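You operate a simulated robot arm through the tools that you are given. There is no shell and no other tool.

The job below is to be done with a simulated robot arm. You get a single attempt, and the scene is never put back.

TASK
Salt the steaming curd in the hand press with the salt shaker, then press it smooth.
Fine: not so much salt that a rind forms; shaker back on the small board, curd left in its ring, press tray out; leave the other curd. Set down upright: salt shaker. Where these are worked on the way, their far stop is far enough and under half their travel is too little: press tray.

The check looks at the end state, three seconds after you hand in, the way a careful person would. Anything else that was tipped, shoved, dropped, spilled or broken makes it a failure.

THE ROBOT
A 6-joint arm with a two-finger parallel gripper, fixed in place. Base frame: the origin is at the foot of the arm, x ahead of it, y to its left, z up; the work surface is at about z = 0. Units: cm, degrees, N and s.
With the tool pointing down near the work surface it reaches from about 14 to 58 cm from the base axis. Its first joint turns from -66.0 to 66.0 degrees. Payload 2.1 kg.
The TCP is the grasp point between the finger pads, 3 cm short of the fingertips. In the tool frame z runs along the fingers and y along their closing line. Largest opening 9.4 cm; finger width 2.8, thickness 1; the body of the gripper, 5 by 9.6 cm, starts 5.5 cm behind the TCP.
Orientation is told as [roll, pitch, yaw] about the base's x, y, z axes, in that order, counted from this pose: with the fingers straight down and closing along the base's y, the tool's x points along the base's -x, its y along +y and its z along -z.

THE INTERFACE
- The arm moves only by the tool apply_moves. Its argument "steps" is one flat list of numbers, 7 for each row, row after row: the shift along the base's x, y, z in units of 100 mm (1.0 is 100 mm), then the turn, a rotation vector about the base's x, y, z in units of 60 degrees (1.0 is 60 degrees), then the finger opening in mm, from 0 to 94. In form: [tx, ty, tz, rx, ry, rz, jaw, tx, ty, tz, rx, ry, rz, jaw, ...]. A call has 1 to 20 rows; each row is the pose to reach, as a shift and turn from the pose commanded when the call began. A call with a number of a shift or a turn outside -1 to 1 is refused whole. Each row takes 0.2 s and may step no farther than 5 cm and 8.6 degrees from the row before; otherwise, or with a gripper value out of range, the whole call is refused. Where a pose cannot be reached the arm comes as near as it can. A force on the tool above 60 N (or 10 N above the force at the start of the call, whichever is more), or a blocked arm, ends the call early, and 0.2 s more pass. The fingers move at their own pace (about 7.2 cm/s each) and stop on an object; they squeeze with about 36 N. The grip force told is the motor's: it shows also when the fingers shut on nothing. Time passes only in rows, and 0.2 s behind the last, so rows that repeat a pose let the fingers close. The reply holds the time, the measured pose of the TCP, the force on the tool along the base axes, the opening and the grip force, in the units named above and with some noise, with the torque about the TCP (base axes, N m) and any sound that the robot's microphone picked up.
- Cameras (640 x 400 px; columns grow to the right, rows downward): "scene" is fixed at [9.2, -40.02, 49.19]; the picture's right is [0.56, -0.83, 0.00], its down [-0.40, -0.26, -0.88] and it looks along [0.73, 0.49, -0.48] (base axes); focal length 298 px, centre (320, 200). "wrist" rides on the gripper at [7.6, 1.4, -10.3] in the tool frame; the picture's right is [-0.18, 0.98, 0.00], its down [-0.75, -0.14, -0.64] and it looks along [-0.63, -0.12, 0.77] (tool axes); focal length 243 px, centre (320, 200). There is no depth. A picture from a camera that has moved, and an enlarged one, comes with that camera's place and axes in the base frame and with its lens. The place of the scene camera against the robot may be out by one fixed shift of up to 2.5 cm in any direction.
- camera(camera): a new picture of that camera. It takes no simulated time.
- zoom(camera, box): a new picture of the part [left, top, right, bottom] of that camera's present view, enlarged. It takes no simulated time.
- hand_in(): hands the job in; it is judged then, once.

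Places have to be worked out from the pictures, the camera data and where the tool is seen. Open the gripper and draw the arm clear of the work before you hand the job in, unless the task says otherwise.

The tools are called after "Emit:" as a command line: name --argument value ..., lists and objects as JSON in quotes. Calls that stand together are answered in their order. apply_moves: Moves the arm, as the interface text tells. Its arguments: {"type":"object","properties":{"steps":{"type":"array"}},"required":["steps"]} The other tools are called the same way: camera (camera) takes a picture; zoom (camera, box) takes an enlarged picture of a part of a camera's view; hand_in () hands the job in.

At the start:

```text
time: 0.0
eef_pos: [33.05, -2.6, 35.08]
tool_rot: [0.1, -0.1, 0.0]
wrist_force: [0.1, -0.2, 0.3]
wrist_torque: [0.03, -0.01, -0.02]
opening: 9.41
gripper_force: 0.1
```

scene: 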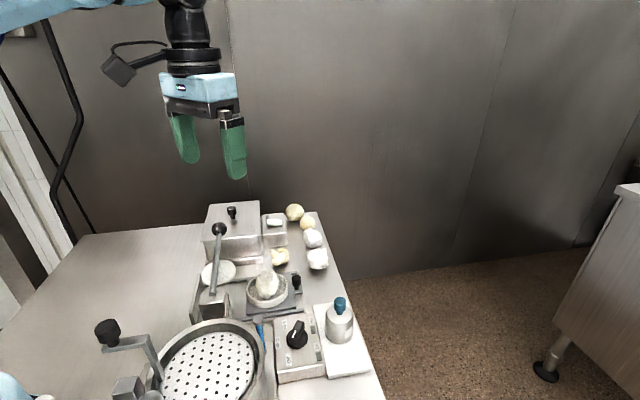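
wrist: 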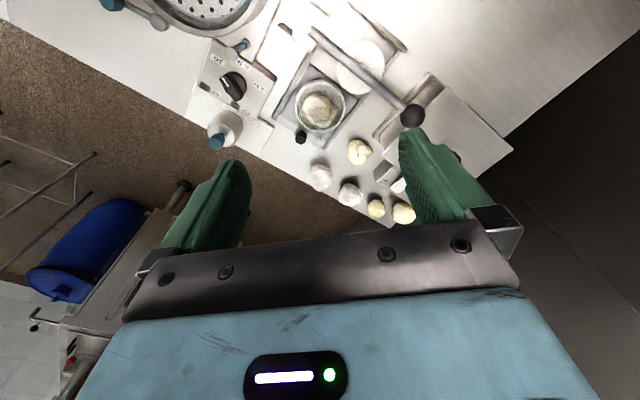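

I'll start with enlarged views of the work area to see the press, tray, shaker and knob.

Emit:
zoom --camera "scene" --box '[180, 190, 390, 400]'

Emit:
zoom --camera "wrist" --box '[160, 0, 520, 230]'

Emit:
zoom --camera "scene" --box '[60, 290, 400, 400]'

```text
1.90 times, centred on (285, 295) of scene
camera zoom: at [9.2, -40.02, 49.19], right [0.56, -0.83, 0.0], down [-0.4, -0.26, -0.88], along [0.73, 0.49, -0.48], focal length 567 px, centre (387, 19)
```

zoom: 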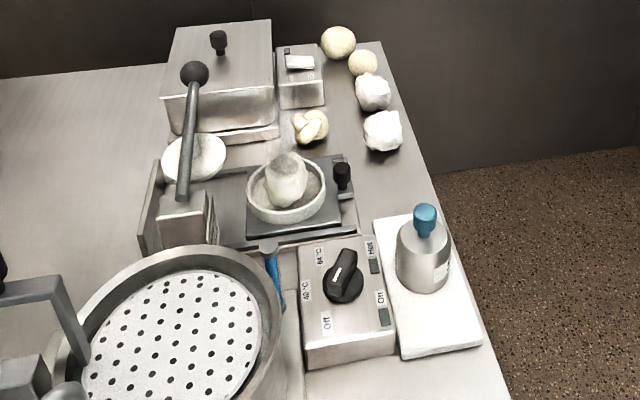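

```text
1.74 times, centred on (340, 115) of wrist
camera zoom: at [25.47, -1.17, 45.44], right [0.18, 0.98, 0.0], down [0.75, -0.14, 0.64], along [0.63, -0.12, -0.77], focal length 422 px, centre (285, 348)
```

zoom: 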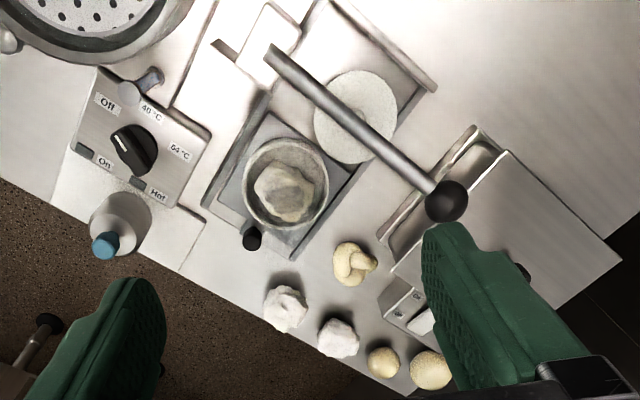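

```text
1.88 times, centred on (230, 345) of scene
camera zoom: at [9.2, -40.02, 49.19], right [0.56, -0.83, 0.0], down [-0.4, -0.26, -0.88], along [0.73, 0.49, -0.48], focal length 560 px, centre (489, -73)
```

zoom: 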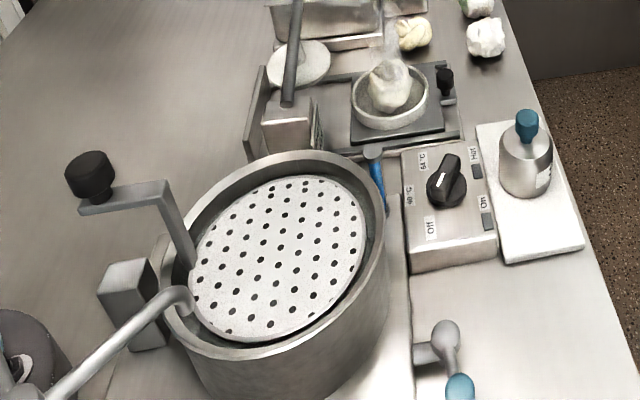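

The ring and curd look to be near (39, -4) and the press disc near (34, 3). The shaker is near (39.5, -20.5) and the lever ball near (39.5, 8.7, 13). I'll zoom tighter on each to get the details right.

Emit:
zoom --camera "scene" --box '[190, 220, 310, 320]'

Emit:
zoom --camera "scene" --box '[300, 280, 380, 385]'

Emit:
zoom --camera "wrist" --box '[260, 10, 420, 160]'

Emit:
zoom --camera "wrist" --box '[170, 40, 290, 160]'

```text
4.00 times, centred on (250, 270) of scene
camera zoom: at [9.2, -40.02, 49.19], right [0.56, -0.83, 0.0], down [-0.4, -0.26, -0.88], along [0.73, 0.49, -0.48], focal length 1190 px, centre (600, -80)
```

zoom: 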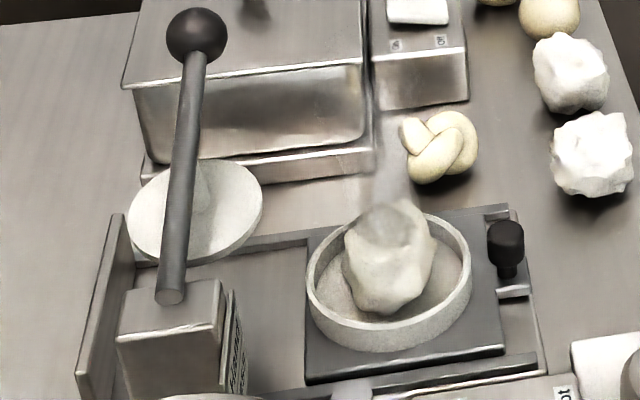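

```text
3.81 times, centred on (340, 332) of scene
camera zoom: at [9.2, -40.02, 49.19], right [0.56, -0.83, 0.0], down [-0.4, -0.26, -0.88], along [0.73, 0.49, -0.48], focal length 1134 px, centre (244, -305)
```

zoom: 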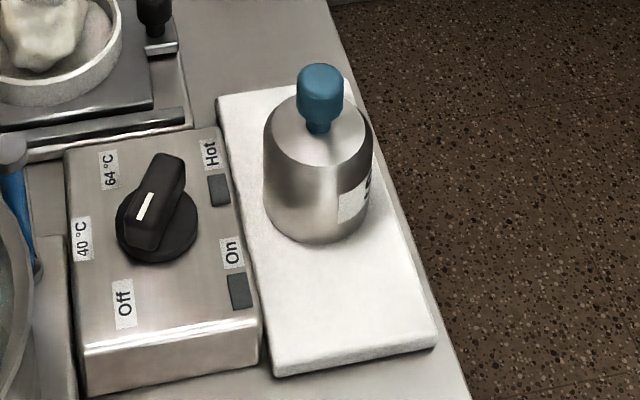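

```text
2.67 times, centred on (340, 85) of wrist
camera zoom: at [25.47, -1.17, 45.44], right [0.18, 0.98, 0.0], down [0.75, -0.14, 0.64], along [0.63, -0.12, -0.77], focal length 647 px, centre (267, 507)
```

zoom: 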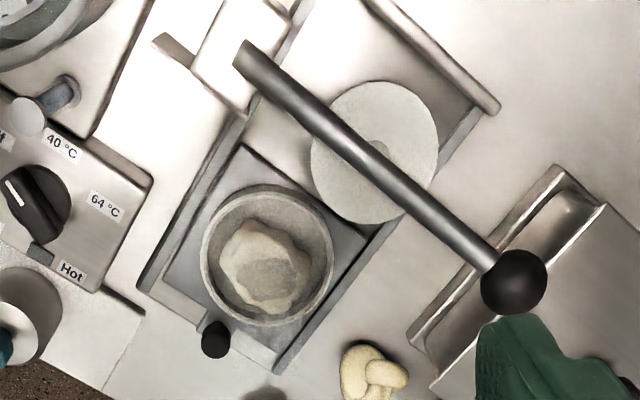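

```text
3.33 times, centred on (230, 100) of wrist
camera zoom: at [25.47, -1.17, 45.44], right [0.18, 0.98, 0.0], down [0.75, -0.14, 0.64], along [0.63, -0.12, -0.77], focal length 809 px, centre (620, 533)
```

zoom: 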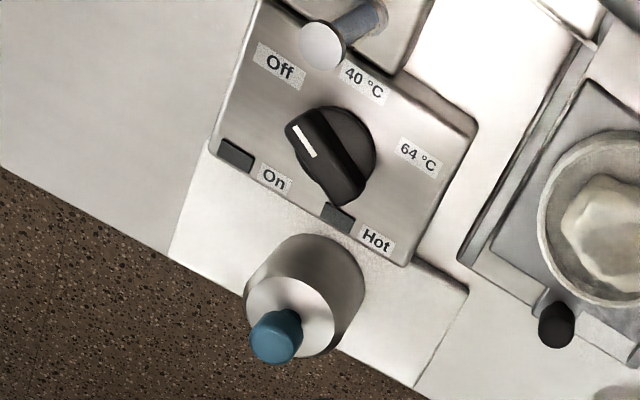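

There's a label on the press post and another on the shaker, so I'll zoom in on both to read them.

Emit:
zoom --camera "scene" --box '[225, 285, 261, 325]'

Emit:
zoom --camera "scene" --box '[325, 292, 360, 345]'

Emit:
zoom --camera "scene" --box '[240, 255, 310, 310]'

```text
10.00 times, centred on (243, 305) of scene
camera zoom: at [9.2, -40.02, 49.19], right [0.56, -0.83, 0.0], down [-0.4, -0.26, -0.88], along [0.73, 0.49, -0.48], focal length 2976 px, centre (1090, -850)
```

zoom: 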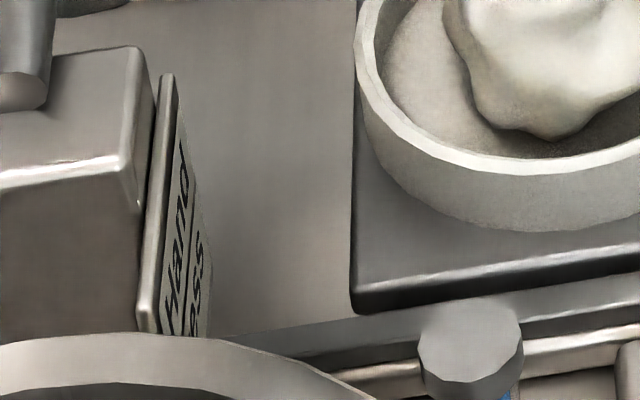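

```text
7.55 times, centred on (342, 318) of scene
camera zoom: at [9.2, -40.02, 49.19], right [0.56, -0.83, 0.0], down [-0.4, -0.26, -0.88], along [0.73, 0.49, -0.48], focal length 2246 px, centre (150, -694)
```

zoom: 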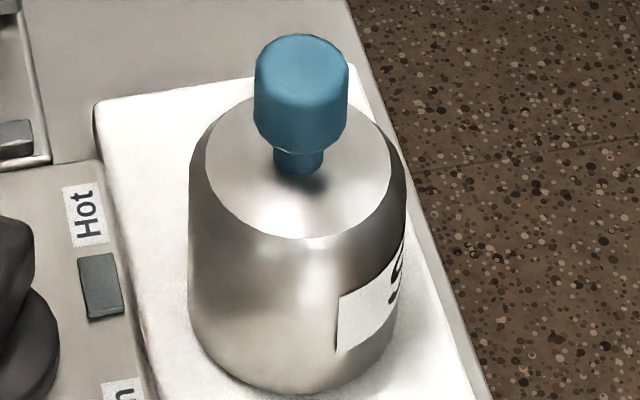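

```text
7.27 times, centred on (275, 282) of scene
camera zoom: at [9.2, -40.02, 49.19], right [0.56, -0.83, 0.0], down [-0.4, -0.26, -0.88], along [0.73, 0.49, -0.48], focal length 2165 px, centre (647, -400)
```

zoom: 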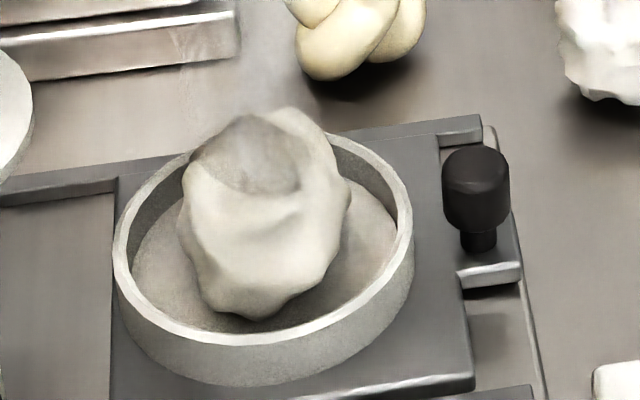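

The label reads "Hand Press". I'll make a small move left and down in free air, which gives a second wrist viewpoint for triangulating.

Emit:
apply_moves --steps '[-0.15, -0.3, -0.15, 0, 0, 0, 94, -0.3, -0.6, -0.3, 0, 0, 0, 94, -0.45, -0.9, -0.45, 0, 0, 0, 94, -0.6, -1.0, -0.6, 0, 0, 0, 94]'

Emit:
camera --camera "wrist"

Emit:
camera --camera "scene"

```text
time: 1.0
eef_pos: [27.37, -12.65, 29.18]
tool_rot: [0.0, -0.1, 0.0]
wrist_force: [0.1, 0.2, 0.3]
wrist_torque: [-0.02, -0.01, 0.03]
opening: 9.38
gripper_force: 0.2
```

```text
taken
camera wrist: at [19.59, -11.15, 39.46], right [0.18, 0.98, 0.0], down [0.75, -0.14, 0.64], along [0.63, -0.12, -0.77], focal length 243 px, centre (320, 200)
```

wrist: 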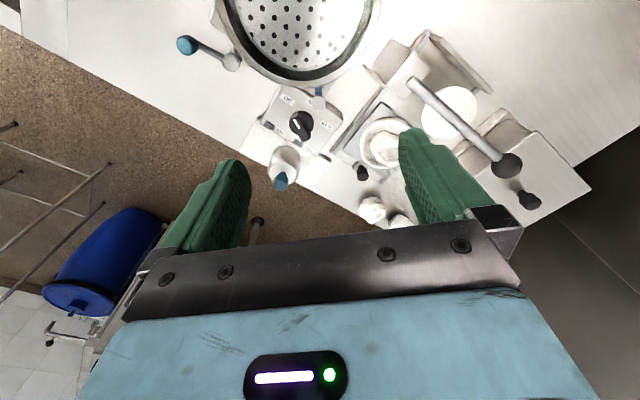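

```text
taken
```

scene: 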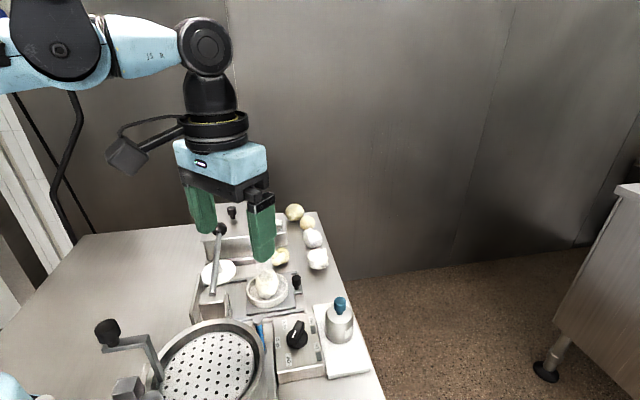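

I'll zoom this new wrist view to pick out matching points.

Emit:
zoom --camera "wrist" --box '[230, 70, 410, 220]'

Emit:
zoom --camera "wrist" --box '[330, 20, 600, 220]'

Emit:
zoom --camera "wrist" --box '[230, 80, 350, 200]'

```text
2.67 times, centred on (320, 145) of wrist
camera zoom: at [19.59, -11.15, 39.46], right [0.18, 0.98, 0.0], down [0.75, -0.14, 0.64], along [0.63, -0.12, -0.77], focal length 647 px, centre (320, 347)
```

zoom: 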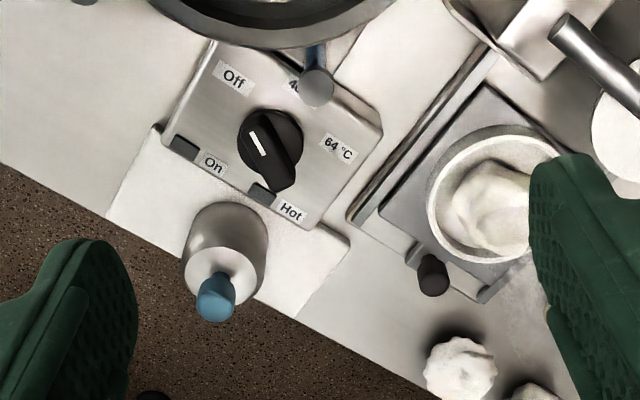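

```text
2.00 times, centred on (465, 120) of wrist
camera zoom: at [19.59, -11.15, 39.46], right [0.18, 0.98, 0.0], down [0.75, -0.14, 0.64], along [0.63, -0.12, -0.77], focal length 485 px, centre (30, 360)
```

zoom: 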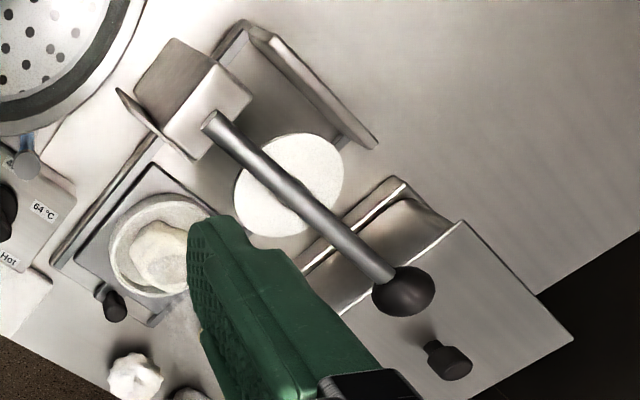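

```text
3.33 times, centred on (290, 140) of wrist
camera zoom: at [19.59, -11.15, 39.46], right [0.18, 0.98, 0.0], down [0.75, -0.14, 0.64], along [0.63, -0.12, -0.77], focal length 809 px, centre (420, 400)
```

zoom: 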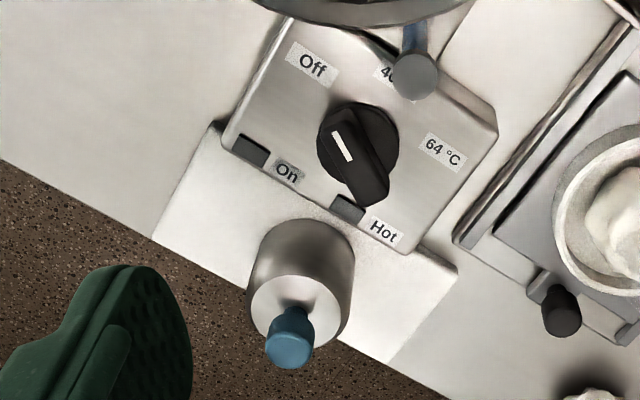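

From two wrist views I put the shaker axis at about (40.2, -21.1), with its body top near z 6.4 and cap top near 9.3. The control box beside it is about 2.4 tall. I'll take it from the clear side along the table edge with the tool pitched about 45°, so first I yaw in free air while moving there.

Emit:
apply_moves --steps '[0.0, -0.3, 0, 0, 0, 0.12, 80, 0.0, -0.6, 0, 0, 0, 0.24, 80, 0.0, -0.9, -0.0, 0, 0, 0.36, 80, 0.0, -1.0, -0.0, 0, 0, 0.48, 80, 0.0, -1.0, -0.0, 0, 0, 0.583, 80]'

```text
time: 2.2
eef_pos: [27.16, -22.75, 28.95]
tool_rot: [0.0, -0.2, 35.0]
wrist_force: [-0.3, -0.4, -0.8]
wrist_torque: [0.02, -0.02, -0.01]
opening: 8.0
gripper_force: 0.1
```

The yaw tracked well, so next I pitch the tool up 45° about its closing axis, still high and in free air.

Emit:
apply_moves --steps '[0.1, -0.03, -0.1, 0.0717, -0.1023, 0, 80, 0.2, -0.06, -0.2, 0.1433, -0.2047, 0, 80, 0.3, -0.09, -0.3, 0.215, -0.307, 0, 80, 0.4, -0.12, -0.4, 0.2867, -0.4093, 0, 80, 0.5, -0.15, -0.5, 0.3583, -0.5117, 0, 80, 0.6, -0.18, -0.6, 0.43, -0.614, 0, 80]'

Emit:
camera --camera "scene"

Emit:
camera --camera "wrist"

```text
time: 3.6
eef_pos: [33.2, -24.43, 23.1]
tool_rot: [-0.1, -45.1, 35.1]
wrist_force: [0.1, -0.1, 0.5]
wrist_torque: [0.03, 0.02, 0.01]
opening: 8.02
gripper_force: 0.1
```

```text
taken
```

scene: 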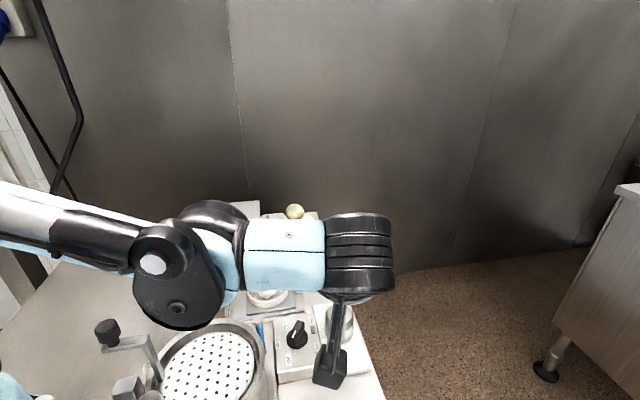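

```text
taken
camera wrist: at [22.02, -30.41, 24.99], right [-0.46, 0.88, 0.13], down [0.14, -0.07, 0.99], along [0.88, 0.47, -0.09], focal length 243 px, centre (320, 200)
```

wrist: 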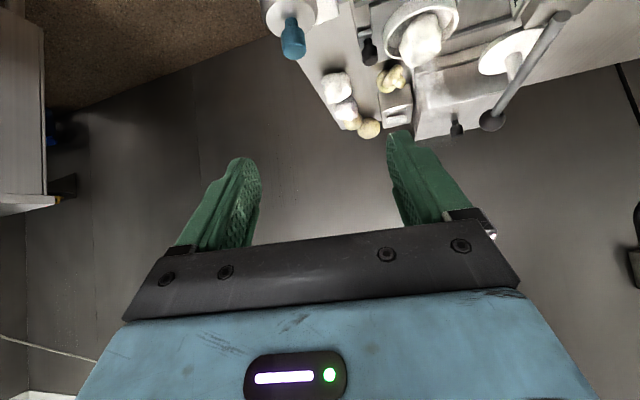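

The orientation tracks exactly, and the cap ray from this view agrees with a shaker axis near (40.3, -21.2). I'll drop to a pre-grasp point 8 cm back along the tool axis with the jaws at 68 mm, then check.

Emit:
apply_moves --steps '[0.06, -0.02, -0.4, 0, 0, 0, 68, 0.12, -0.04, -0.8, 0, 0, 0, 68, 0.175, -0.05, -1.16, 0, 0, 0, 68, 0.175, -0.05, -1.16, 0, 0, 0, 68]'

Emit:
camera --camera "scene"

Emit:
camera --camera "wrist"

```text
refused: -1.16 is not a number from -1 to 1
```

```text
taken
```

scene: 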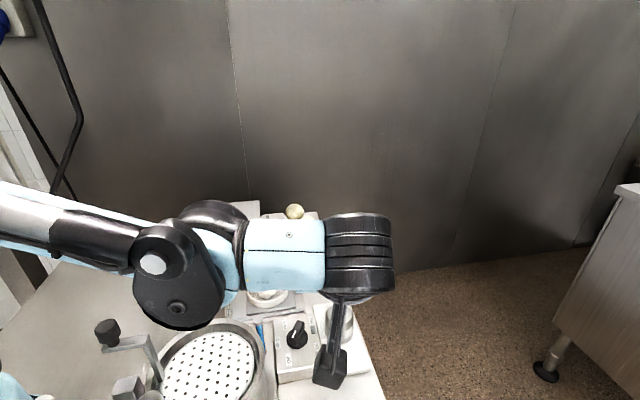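

```text
taken
camera wrist: at [22.02, -30.41, 24.99], right [-0.46, 0.88, 0.13], down [0.14, -0.07, 0.99], along [0.88, 0.47, -0.09], focal length 243 px, centre (320, 200)
```

wrist: 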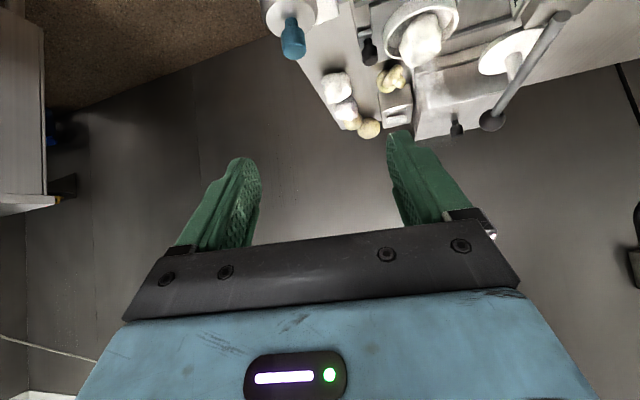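

That call was refused because the shift went past the 100 mm limit. I'll send the same move within range, 9.8 cm down.

Emit:
apply_moves --steps '[0.06, -0.02, -0.33, 0, 0, 0, 68, 0.12, -0.04, -0.66, 0, 0, 0, 68, 0.175, -0.05, -0.98, 0, 0, 0, 68, 0.175, -0.05, -0.98, 0, 0, 0, 68]'

Emit:
camera --camera "scene"

Emit:
camera --camera "wrist"

```text
time: 4.6
eef_pos: [34.99, -24.87, 13.49]
tool_rot: [0.1, -44.9, 35.0]
wrist_force: [-0.6, -0.4, 0.0]
wrist_torque: [0.0, 0.02, 0.0]
opening: 6.81
gripper_force: 0.1
```

```text
taken
```

scene: 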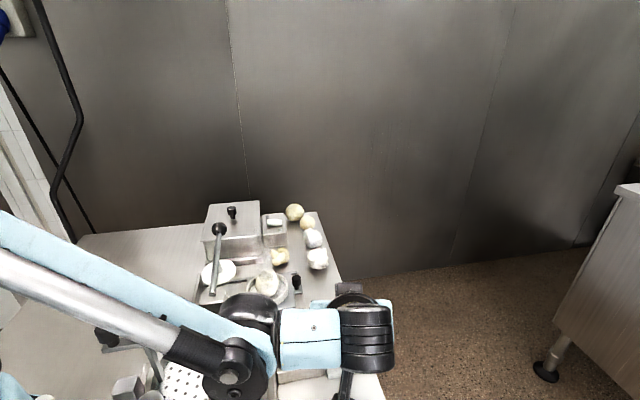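

```text
taken
camera wrist: at [23.72, -30.89, 15.37], right [-0.46, 0.88, 0.13], down [0.14, -0.07, 0.99], along [0.88, 0.47, -0.1], focal length 243 px, centre (320, 200)
```

wrist: 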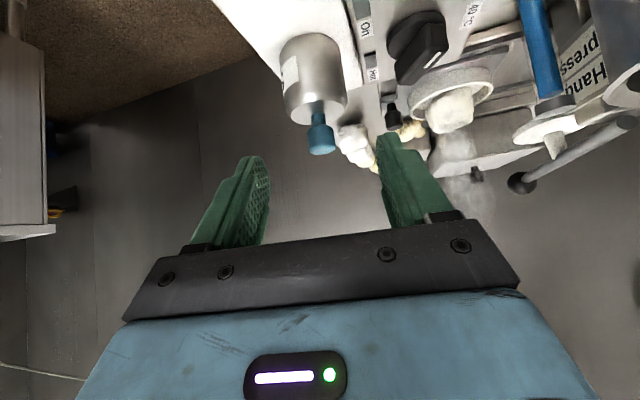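

The shaker lies in the tool's mid-plane, within about 2 mm laterally. I'll advance about two thirds of the way along the tool axis, then look again.

Emit:
apply_moves --steps '[0.1, 0.07, -0.17, 0, 0, 0, 68, 0.2, 0.14, -0.34, 0, 0, 0, 68, 0.3, 0.21, -0.5, 0, 0, 0, 68]'

Emit:
camera --camera "scene"

Emit:
camera --camera "wrist"

```text
time: 5.4
eef_pos: [37.93, -22.71, 8.55]
tool_rot: [0.0, -45.0, 35.0]
wrist_force: [0.4, -0.9, 0.5]
wrist_torque: [0.01, -0.03, 0.01]
opening: 6.8
gripper_force: 0.0
```

```text
taken
```

scene: 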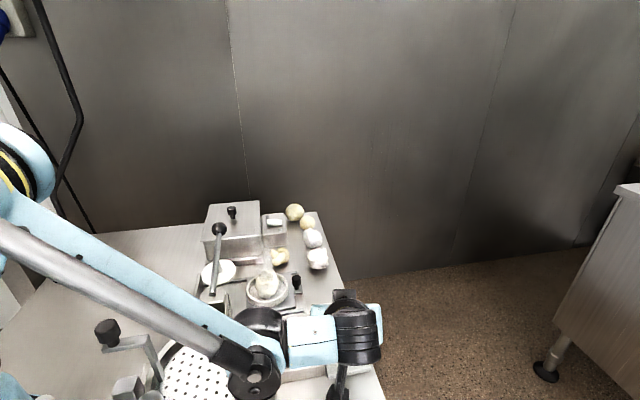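

```text
taken
camera wrist: at [26.74, -28.75, 10.55], right [-0.46, 0.88, 0.13], down [0.15, -0.07, 0.99], along [0.88, 0.47, -0.1], focal length 243 px, centre (320, 200)
```

wrist: 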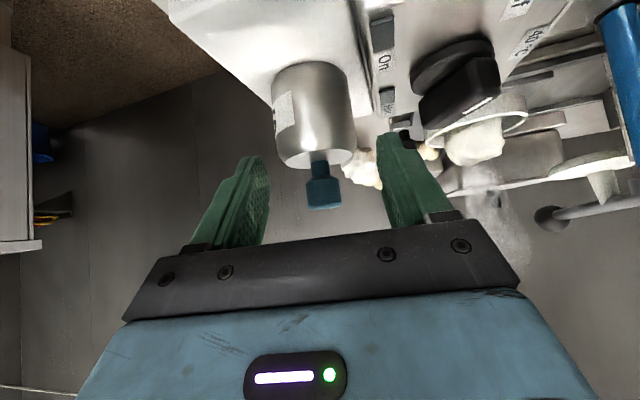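

The shaker sits centred between the fingers. I'll finish the approach, keeping the fingertips above the control box, with the jaws slightly narrowed.

Emit:
apply_moves --steps '[0.08, 0.055, -0.12, 0, 0, 0, 64, 0.16, 0.11, -0.23, 0, 0, 0, 64]'

Emit:
camera --camera "wrist"

Emit:
zoom --camera "scene" --box '[180, 260, 400, 400]'

```text
time: 6.0
eef_pos: [39.47, -21.6, 6.36]
tool_rot: [0.3, -45.3, 34.5]
wrist_force: [-28.7, -18.1, 50.2]
wrist_torque: [1.47, 1.55, 1.36]
opening: 6.44
gripper_force: 0.1
```

```text
taken
camera wrist: at [28.12, -27.66, 8.26], right [-0.45, 0.88, 0.13], down [0.14, -0.08, 0.99], along [0.88, 0.47, -0.09], focal length 243 px, centre (320, 200)
```

wrist: 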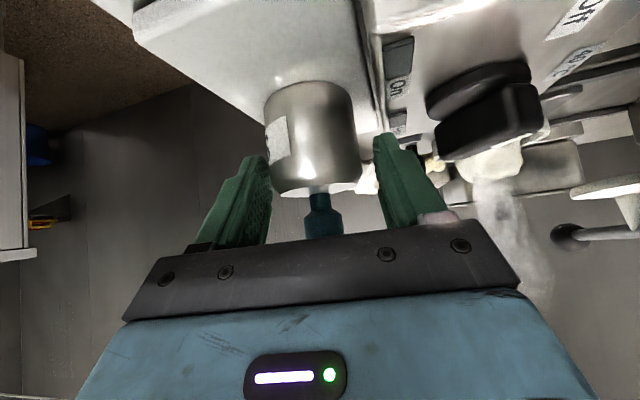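

```text
2.86 times, centred on (290, 330) of scene
camera zoom: at [9.17, -40.02, 49.2], right [0.56, -0.83, 0.0], down [-0.39, -0.27, -0.88], along [0.73, 0.49, -0.48], focal length 850 px, centre (406, -171)
```

zoom: 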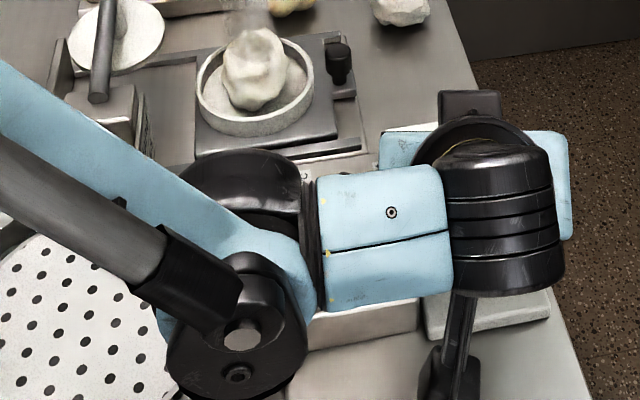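

The tool hit something: the force and torque point to the inland fingertip touching the edge of the control box, whose top must be nearer z 3.4. I'll back straight out along the tool axis and check that nothing moved.

Emit:
apply_moves --steps '[-0.06, -0.04, 0.09, 0, 0, 0, 68, -0.25, -0.17, 0.3, 0, 0, 0, 68, -0.48, -0.33, 0.6, 0, 0, 0, 68, -0.55, -0.38, 0.95, 0, 0, 0, 68]'

Emit:
camera --camera "wrist"

Emit:
camera --camera "scene"

```text
time: 7.0
eef_pos: [33.69, -25.45, 15.47]
tool_rot: [0.1, -45.0, 35.0]
wrist_force: [0.0, -0.7, 0.4]
wrist_torque: [0.02, 0.02, -0.03]
opening: 6.81
gripper_force: 0.1
```

```text
taken
camera wrist: at [22.59, -31.52, 17.39], right [-0.46, 0.88, 0.13], down [0.15, -0.07, 0.99], along [0.88, 0.47, -0.1], focal length 243 px, centre (320, 200)
```

wrist: 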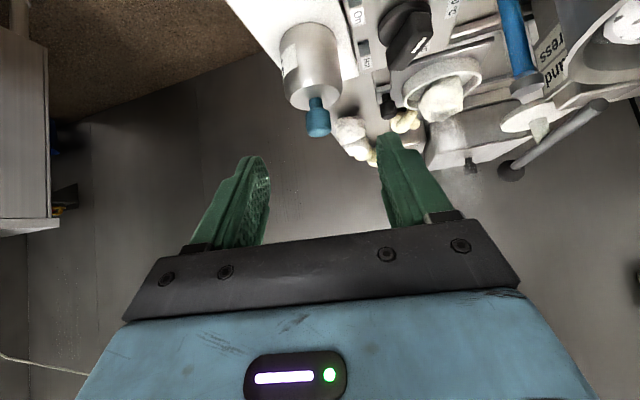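

```text
taken
```

scene: 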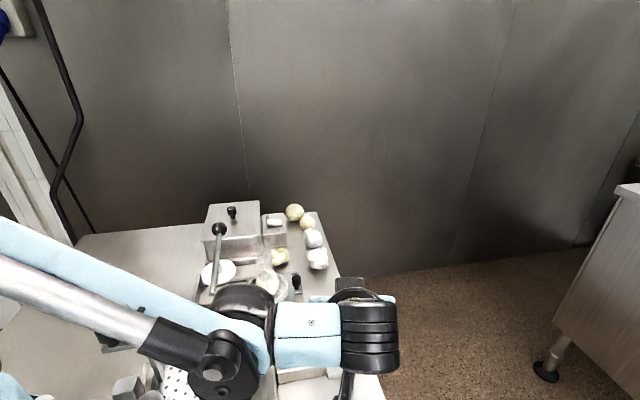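

Everything is where it was. I'll now approach over the control box instead, at about -40° azimuth with a steeper pitch. That way the fingers straddle the shaker along the table edge and stay clear of the box. First I raise and yaw.

Emit:
apply_moves --steps '[0.0, 0.0, 0.25, 0, 0, -0.05, 72, 0.0, 0.0, 0.5, 0, 0, -0.15, 72, 0.0, 0.05, 0.75, 0, 0, -0.28, 72, 0.0, 0.1, 0.95, 0, 0, -0.41, 72, 0.0, 0.15, 0.95, 0, 0, -0.54, 72, 0.0, 0.2, 0.95, 0, 0, -0.67, 72, 0.0, 0.25, 0.95, 0, 0, -0.8, 72, 0.0, 0.3, 0.95, 0, 0, -0.9, 72, 0.0, 0.3, 0.95, 0, 0, -1.0, 72]'

```text
time: 9.0
eef_pos: [33.7, -22.55, 25.14]
tool_rot: [0.0, -45.1, -25.0]
wrist_force: [0.1, 0.3, -0.7]
wrist_torque: [-0.04, 0.03, 0.03]
opening: 7.2
gripper_force: 0.0
```

Tracking is good at yaw -25°. I'll turn the last 15° while moving toward the pre-grasp spot.

Emit:
apply_moves --steps '[0.07, 0.17, -0.1, 0, 0, -0.125, 72, 0.15, 0.34, -0.2, 0, 0, -0.25, 72, 0.21, 0.5, -0.4, 0, 0, -0.25, 72]'

Emit:
apply_moves --steps '[0, 0, -0.1, 0.0643, 0.0766, 0, 72, 0, 0, -0.2, 0.1286, 0.1532, 0, 72, 0, 0, -0.3, 0.1286, 0.1532, 0, 72]'

Emit:
camera --camera "wrist"

Emit:
camera --camera "scene"

```text
time: 9.8
eef_pos: [36.13, -17.45, 20.97]
tool_rot: [0.0, -45.1, -40.1]
wrist_force: [1.5, 0.6, -0.2]
wrist_torque: [0.01, 0.0, 0.03]
opening: 7.2
gripper_force: 0.0
```

```text
time: 10.6
eef_pos: [36.18, -17.48, 17.91]
tool_rot: [0.0, -32.9, -40.1]
wrist_force: [0.3, 0.3, -0.1]
wrist_torque: [-0.02, -0.01, 0.0]
opening: 7.19
gripper_force: 0.2
```

```text
taken
camera wrist: at [27.9, -8.66, 22.47], right [0.75, 0.65, 0.1], down [0.13, -0.29, 0.95], along [0.65, -0.7, -0.3], focal length 243 px, centre (320, 200)
```

wrist: 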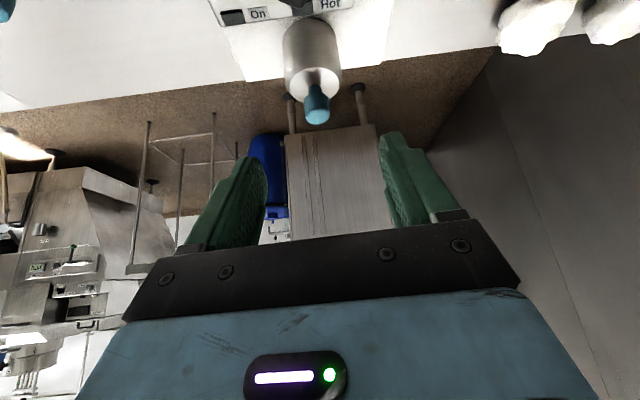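

```text
taken
```

scene: 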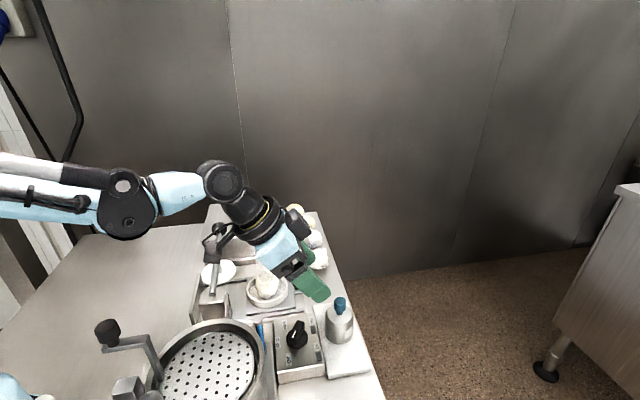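

The shaker is centred laterally to within a millimetre, and the control-box side is clear this time. I'll descend to pre-grasp and go partway in, then check.

Emit:
apply_moves --steps '[-0.015, 0.0, -0.3, 0, 0, 0, 72, -0.033, 0.003, -0.576, 0, 0, 0, 72, 0.042, -0.06, -0.727, 0, 0, 0, 72, 0.117, -0.121, -0.878, 0, 0, 0, 72]'

Emit:
camera --camera "wrist"

Emit:
zoom --camera "scene" --box '[180, 200, 400, 400]'

```text
time: 11.6
eef_pos: [37.32, -18.71, 9.36]
tool_rot: [0.0, -33.0, -40.0]
wrist_force: [0.2, -0.1, 0.4]
wrist_torque: [-0.03, 0.04, 0.02]
opening: 7.21
gripper_force: 0.0
```

```text
taken
camera wrist: at [28.97, -9.96, 13.85], right [0.75, 0.65, 0.1], down [0.13, -0.29, 0.95], along [0.65, -0.7, -0.3], focal length 243 px, centre (320, 200)
```

wrist: 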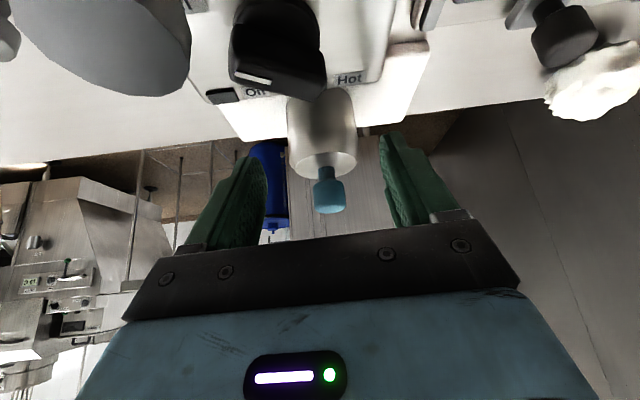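

```text
2.00 times, centred on (290, 300) of scene
camera zoom: at [9.2, -40.02, 49.19], right [0.56, -0.83, 0.0], down [-0.4, -0.26, -0.88], along [0.73, 0.49, -0.48], focal length 595 px, centre (380, 0)
```

zoom: 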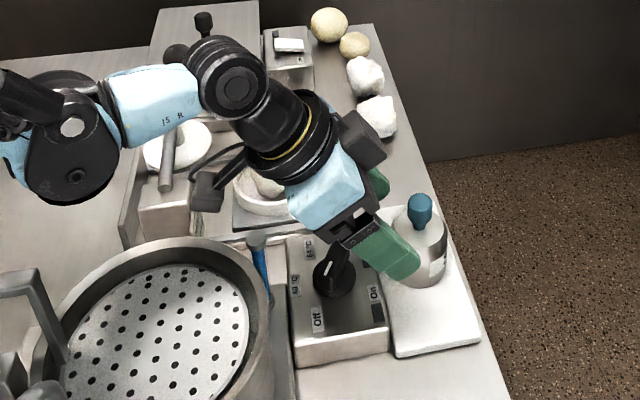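

In this view I noticed the vat's valve knob, near (28.8, -13, 10.7), only about 4 cm from the wrist camera housing; a straight approach would nearly touch it. I'll back off and yaw another 15° so the camera swings away from the valve.

Emit:
apply_moves --steps '[-0.15, 0.124, 0.302, 0, 0, 0, 72, -0.1, 0.2, 0.302, 0, 0, -0.125, 72, -0.04, 0.23, 0.302, 0, 0, -0.25, 72, -0.04, 0.23, 0.302, 0, 0, -0.25, 72]'

Emit:
camera --camera "wrist"

Emit:
zoom --camera "scene" --box '[180, 200, 400, 400]'

```text
time: 12.6
eef_pos: [36.95, -16.37, 12.34]
tool_rot: [-0.1, -33.1, -55.0]
wrist_force: [0.3, -0.7, 0.2]
wrist_torque: [0.02, 0.01, -0.01]
opening: 7.21
gripper_force: 0.1
```

```text
taken
camera wrist: at [31.17, -5.69, 16.89], right [0.89, 0.44, 0.1], down [0.05, -0.31, 0.95], along [0.45, -0.84, -0.3], focal length 243 px, centre (320, 200)
```

wrist: 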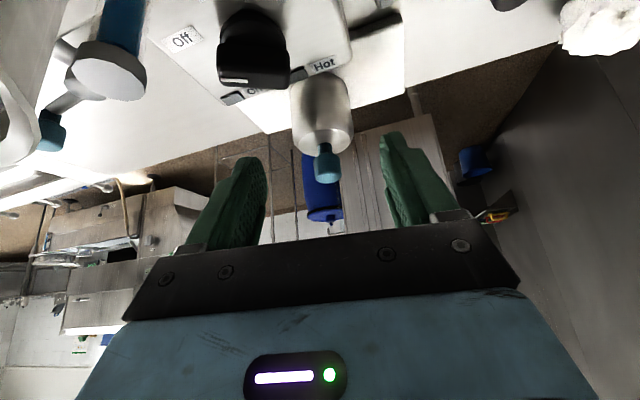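

```text
2.00 times, centred on (290, 300) of scene
camera zoom: at [9.2, -40.02, 49.19], right [0.56, -0.83, 0.0], down [-0.4, -0.26, -0.88], along [0.73, 0.49, -0.48], focal length 595 px, centre (380, 0)
```

zoom: 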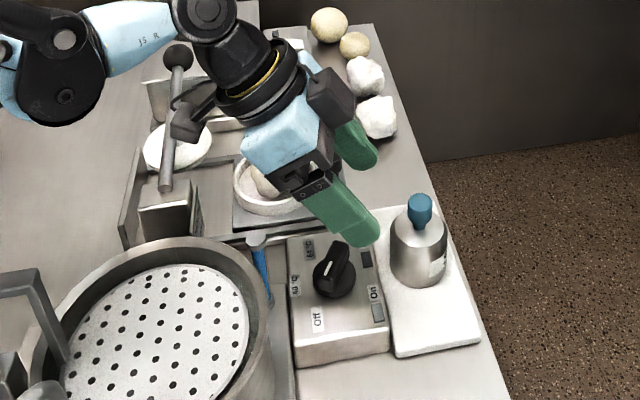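

The camera is now well clear of the valve and the shaker is still centred. I'll advance two thirds of the way.

Emit:
apply_moves --steps '[0.07, -0.1, -0.19, 0, 0, 0, 72, 0.14, -0.2, -0.38, 0, 0, 0, 72, 0.2, -0.28, -0.54, 0, 0, 0, 72]'

Emit:
camera --camera "wrist"

Emit:
zoom --camera "scene" --box '[180, 200, 400, 400]'

```text
time: 13.4
eef_pos: [38.94, -19.15, 7.03]
tool_rot: [0.0, -33.1, -55.0]
wrist_force: [-0.3, 0.2, 0.0]
wrist_torque: [-0.01, 0.0, -0.04]
opening: 7.22
gripper_force: 0.1
```

```text
taken
camera wrist: at [33.23, -8.51, 11.46], right [0.89, 0.44, 0.1], down [0.05, -0.31, 0.95], along [0.45, -0.84, -0.3], focal length 243 px, centre (320, 200)
```

wrist: 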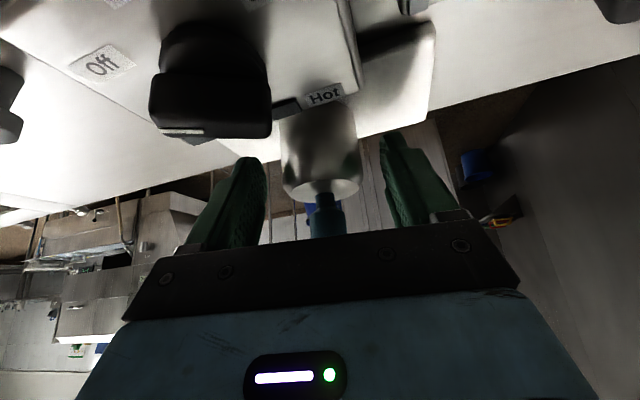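

```text
2.00 times, centred on (290, 300) of scene
camera zoom: at [9.2, -40.02, 49.19], right [0.56, -0.83, 0.0], down [-0.4, -0.26, -0.88], along [0.73, 0.49, -0.48], focal length 595 px, centre (380, 0)
```

zoom: 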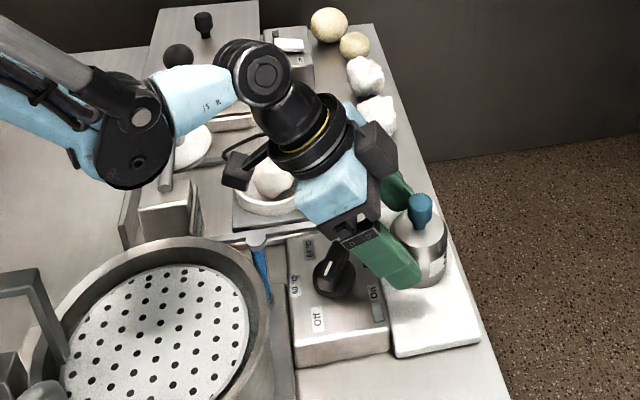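

Both fingers are lined up either side of the shaker with no contact. I'll make the last 2.8 cm of the approach.

Emit:
apply_moves --steps '[0.028, -0.042, -0.085, 0, 0, 0, 72, 0.056, -0.084, -0.17, 0, 0, 0, 72, 0.08, -0.12, -0.235, 0, 0, 0, 72]'

Emit:
camera --camera "wrist"

Emit:
zoom --camera "scene" --box '[220, 240, 400, 400]'

```text
time: 14.2
eef_pos: [39.79, -20.43, 4.58]
tool_rot: [0.0, -33.0, -55.0]
wrist_force: [-0.5, 0.7, -0.4]
wrist_torque: [0.03, -0.01, -0.01]
opening: 7.19
gripper_force: 0.0
```

```text
taken
camera wrist: at [34.04, -9.87, 9.08], right [0.89, 0.44, 0.1], down [0.05, -0.31, 0.95], along [0.45, -0.84, -0.3], focal length 243 px, centre (320, 200)
```

wrist: 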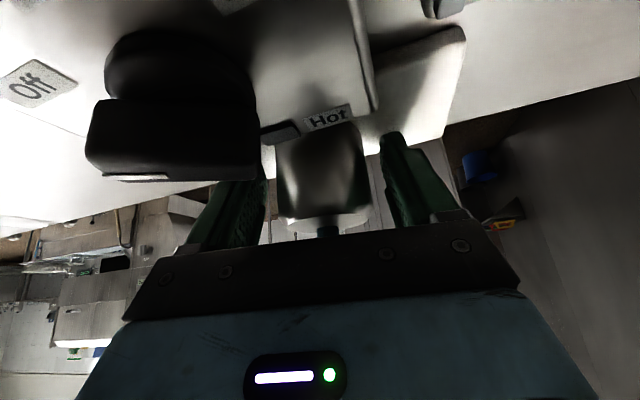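

```text
2.50 times, centred on (310, 320) of scene
camera zoom: at [9.2, -40.02, 49.19], right [0.56, -0.83, 0.0], down [-0.4, -0.26, -0.88], along [0.73, 0.49, -0.48], focal length 744 px, centre (345, -100)
```

zoom: 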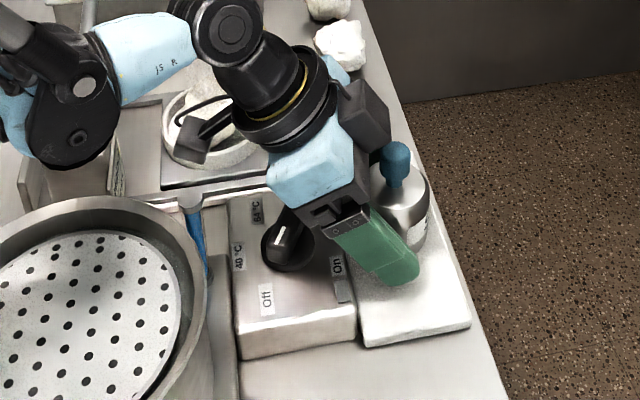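

No contact, and the fingers straddle the body low on its cylinder. I'll close on it.

Emit:
apply_moves --steps '[0, 0, 0, 0, 0, 0, 60, 0, 0, 0, 0, 0, 0, 54, 0, 0, 0, 0, 0, 0, 40, 0, 0, 0, 0, 0, 0, 40]'

Emit:
camera --camera "wrist"

Emit:
zoom --camera "scene" --box '[220, 240, 400, 400]'

```text
time: 15.2
eef_pos: [39.69, -20.48, 4.62]
tool_rot: [0.1, -33.1, -55.0]
wrist_force: [-0.8, -0.9, 0.4]
wrist_torque: [0.0, -0.02, 0.01]
opening: 5.52
gripper_force: 35.8
```

```text
taken
camera wrist: at [34.03, -9.86, 9.09], right [0.89, 0.44, 0.1], down [0.05, -0.31, 0.95], along [0.45, -0.84, -0.3], focal length 243 px, centre (320, 200)
```

wrist: 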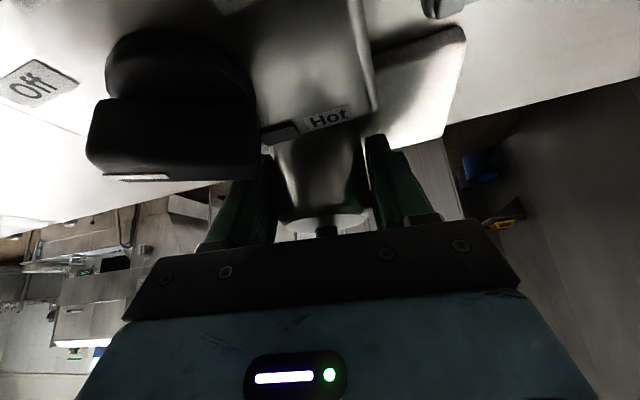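

```text
2.50 times, centred on (310, 320) of scene
camera zoom: at [9.2, -40.02, 49.19], right [0.56, -0.83, 0.0], down [-0.4, -0.26, -0.88], along [0.73, 0.49, -0.48], focal length 744 px, centre (345, -100)
```

zoom: 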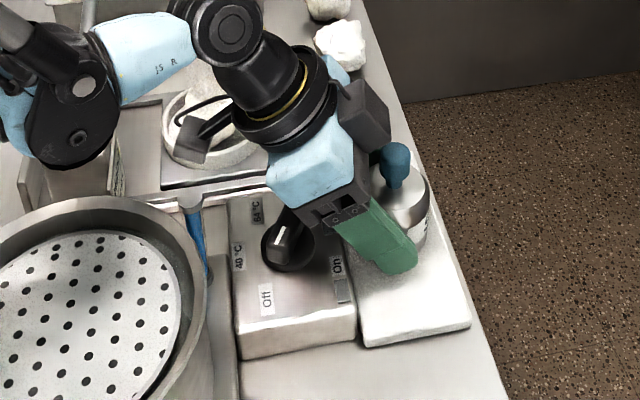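

Gripped at 5.5 cm with full squeeze. I'll lift straight up 10 cm.

Emit:
apply_moves --steps '[0, 0, 0.1, 0, 0, 0, 40, 0, 0, 0.3, 0, 0, 0, 40, 0, 0, 0.55, 0, 0, 0, 40, 0, 0, 0.8, 0, 0, 0, 40, 0, 0, 1.0, 0, 0, 0, 40]'

Emit:
camera --camera "wrist"

Emit:
camera --camera "scene"

```text
time: 16.4
eef_pos: [39.61, -20.27, 14.58]
tool_rot: [0.0, -33.0, -55.0]
wrist_force: [0.0, 0.9, -1.1]
wrist_torque: [-0.01, -0.01, 0.01]
opening: 5.52
gripper_force: 36.2
```

```text
taken
camera wrist: at [33.91, -9.66, 19.04], right [0.89, 0.44, 0.1], down [0.05, -0.31, 0.95], along [0.45, -0.84, -0.3], focal length 243 px, centre (320, 200)
```

wrist: 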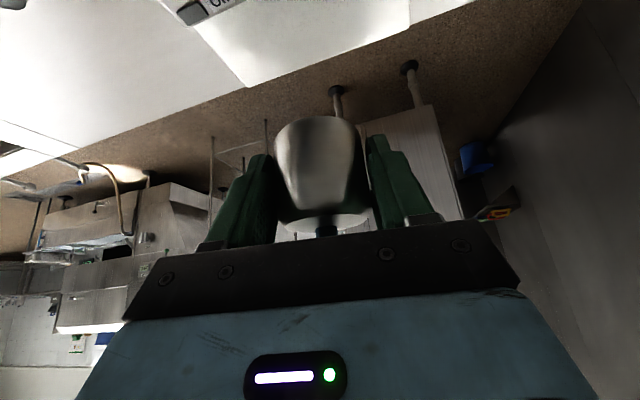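

```text
taken
```

scene: 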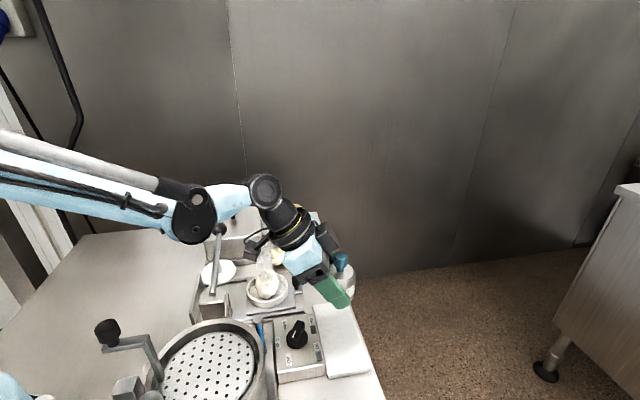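

The shaker is held firmly and upright. I'll raise it further, then carry it upright toward the ring, keeping well above the lever.

Emit:
apply_moves --steps '[0, 0, 0.35, 0, 0, 0, 40, -0.02, 0.15, 0.74, 0, 0, 0, 40, -0.03, 0.45, 0.8, 0, 0, 0, 40, -0.04, 0.75, 0.8, 0, 0, 0, 40, -0.05, 1.0, 0.8, 0, 0, 0, 40]'

Emit:
apply_moves --steps '[-0.01, 0.25, 0, 0, 0, 0, 40, -0.02, 0.5, 0, 0, 0, 0, 40, -0.035, 0.72, 0, 0, 0, 0, 40]'

Emit:
camera --camera "scene"

Emit:
camera --camera "wrist"

```text
time: 17.6
eef_pos: [38.98, -10.56, 22.54]
tool_rot: [-0.1, -33.0, -55.0]
wrist_force: [0.3, 0.4, -1.8]
wrist_torque: [0.0, -0.02, 0.0]
opening: 5.5
gripper_force: 36.0
```

```text
time: 18.4
eef_pos: [38.8, -3.35, 22.51]
tool_rot: [0.2, -33.0, -55.0]
wrist_force: [0.1, -0.2, -1.6]
wrist_torque: [0.0, 0.03, 0.02]
opening: 5.49
gripper_force: 35.8
```

```text
taken
```

scene: 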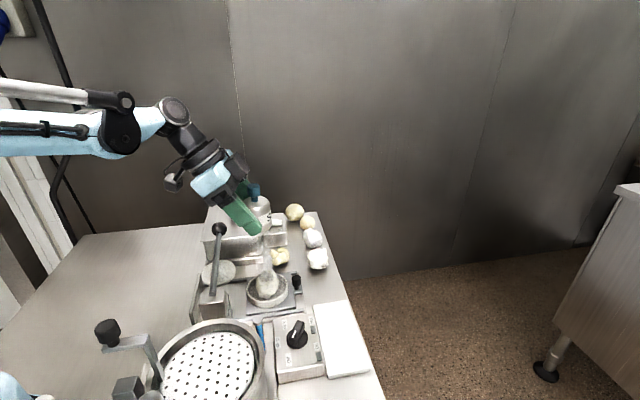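

```text
taken
camera wrist: at [33.02, 7.38, 27.04], right [0.89, 0.44, 0.1], down [0.05, -0.31, 0.95], along [0.45, -0.84, -0.3], focal length 243 px, centre (320, 200)
```

wrist: 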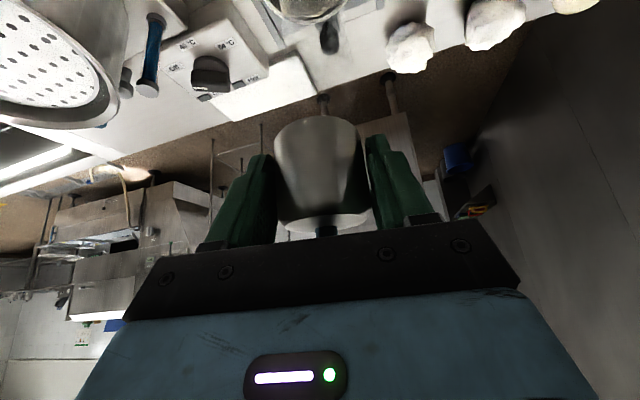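

The mouth of the shaker is now above the ring. I'll pitch the tool up to horizontal, which tips the shaker only 57°, keeping its mouth over the ring and rising 4.5 cm to stay clear of the lever.

Emit:
apply_moves --steps '[0.038, -0.055, 0.1, -0.1111, -0.0779, 0, 40, 0.078, -0.111, 0.2, -0.2223, -0.1557, 0, 40, 0.116, -0.165, 0.3, -0.3334, -0.2336, 0, 40, 0.153, -0.218, 0.4, -0.4446, -0.3114, 0, 40, 0.188, -0.268, 0.45, -0.5557, -0.3893, 0, 40, 0.22, -0.313, 0.45, -0.6669, -0.4671, 0, 40, 0.248, -0.354, 0.45, -0.778, -0.545, 0, 40]'

Emit:
camera --camera "scene"

Emit:
camera --camera "wrist"

```text
time: 20.0
eef_pos: [41.37, -6.68, 26.95]
tool_rot: [161.5, -89.8, 143.5]
wrist_force: [-0.1, 0.1, -1.5]
wrist_torque: [0.02, -0.01, 0.01]
opening: 5.48
gripper_force: 35.7
```

```text
taken
```

scene: 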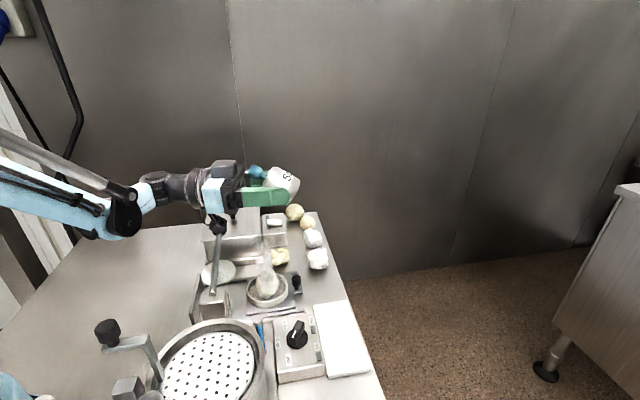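

```text
taken
camera wrist: at [36.61, 2.53, 19.4], right [0.8, 0.56, 0.19], down [-0.49, 0.45, 0.75], along [0.34, -0.69, 0.63], focal length 243 px, centre (320, 200)
```

wrist: 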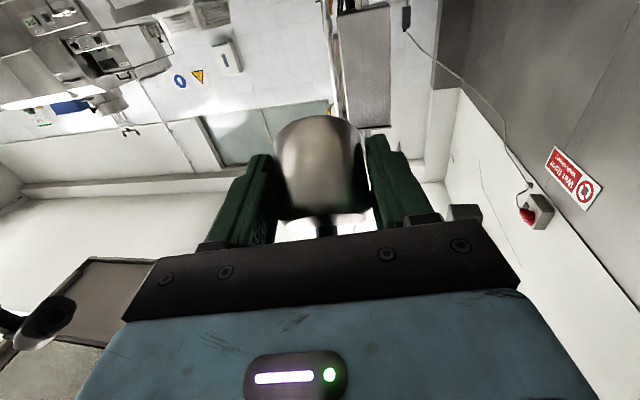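

The tool is level and the shaker secure. I'll roll the first 60° about the tool axis, with the camera swinging to the clear side, while holding the mouth over the ring.

Emit:
apply_moves --steps '[-0.035, -0.024, 0, -0.0718, 0.1024, 0, 40, -0.069, -0.048, 0, -0.1435, 0.2048, 0, 40, -0.102, -0.071, 0, -0.2153, 0.3071, 0, 40, -0.133, -0.093, 0, -0.287, 0.4095, 0, 40, -0.162, -0.114, 0, -0.3588, 0.5119, 0, 40, -0.188, -0.132, 0, -0.4305, 0.6143, 0, 40, -0.211, -0.148, 0, -0.5023, 0.7166, 0, 40, -0.231, -0.162, 0, -0.574, 0.819, 0, 40]'

Emit:
camera --camera "scene"

```text
time: 21.8
eef_pos: [38.9, -8.24, 26.92]
tool_rot: [-90.1, -29.9, 35.1]
wrist_force: [-0.5, -0.3, -2.2]
wrist_torque: [0.01, -0.01, -0.03]
opening: 5.5
gripper_force: 36.3
```

```text
taken
```

scene: 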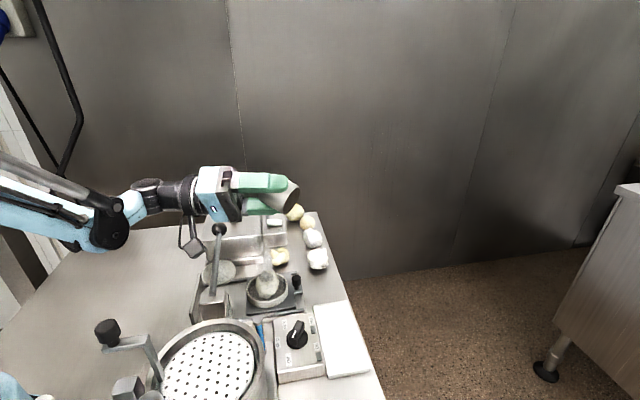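

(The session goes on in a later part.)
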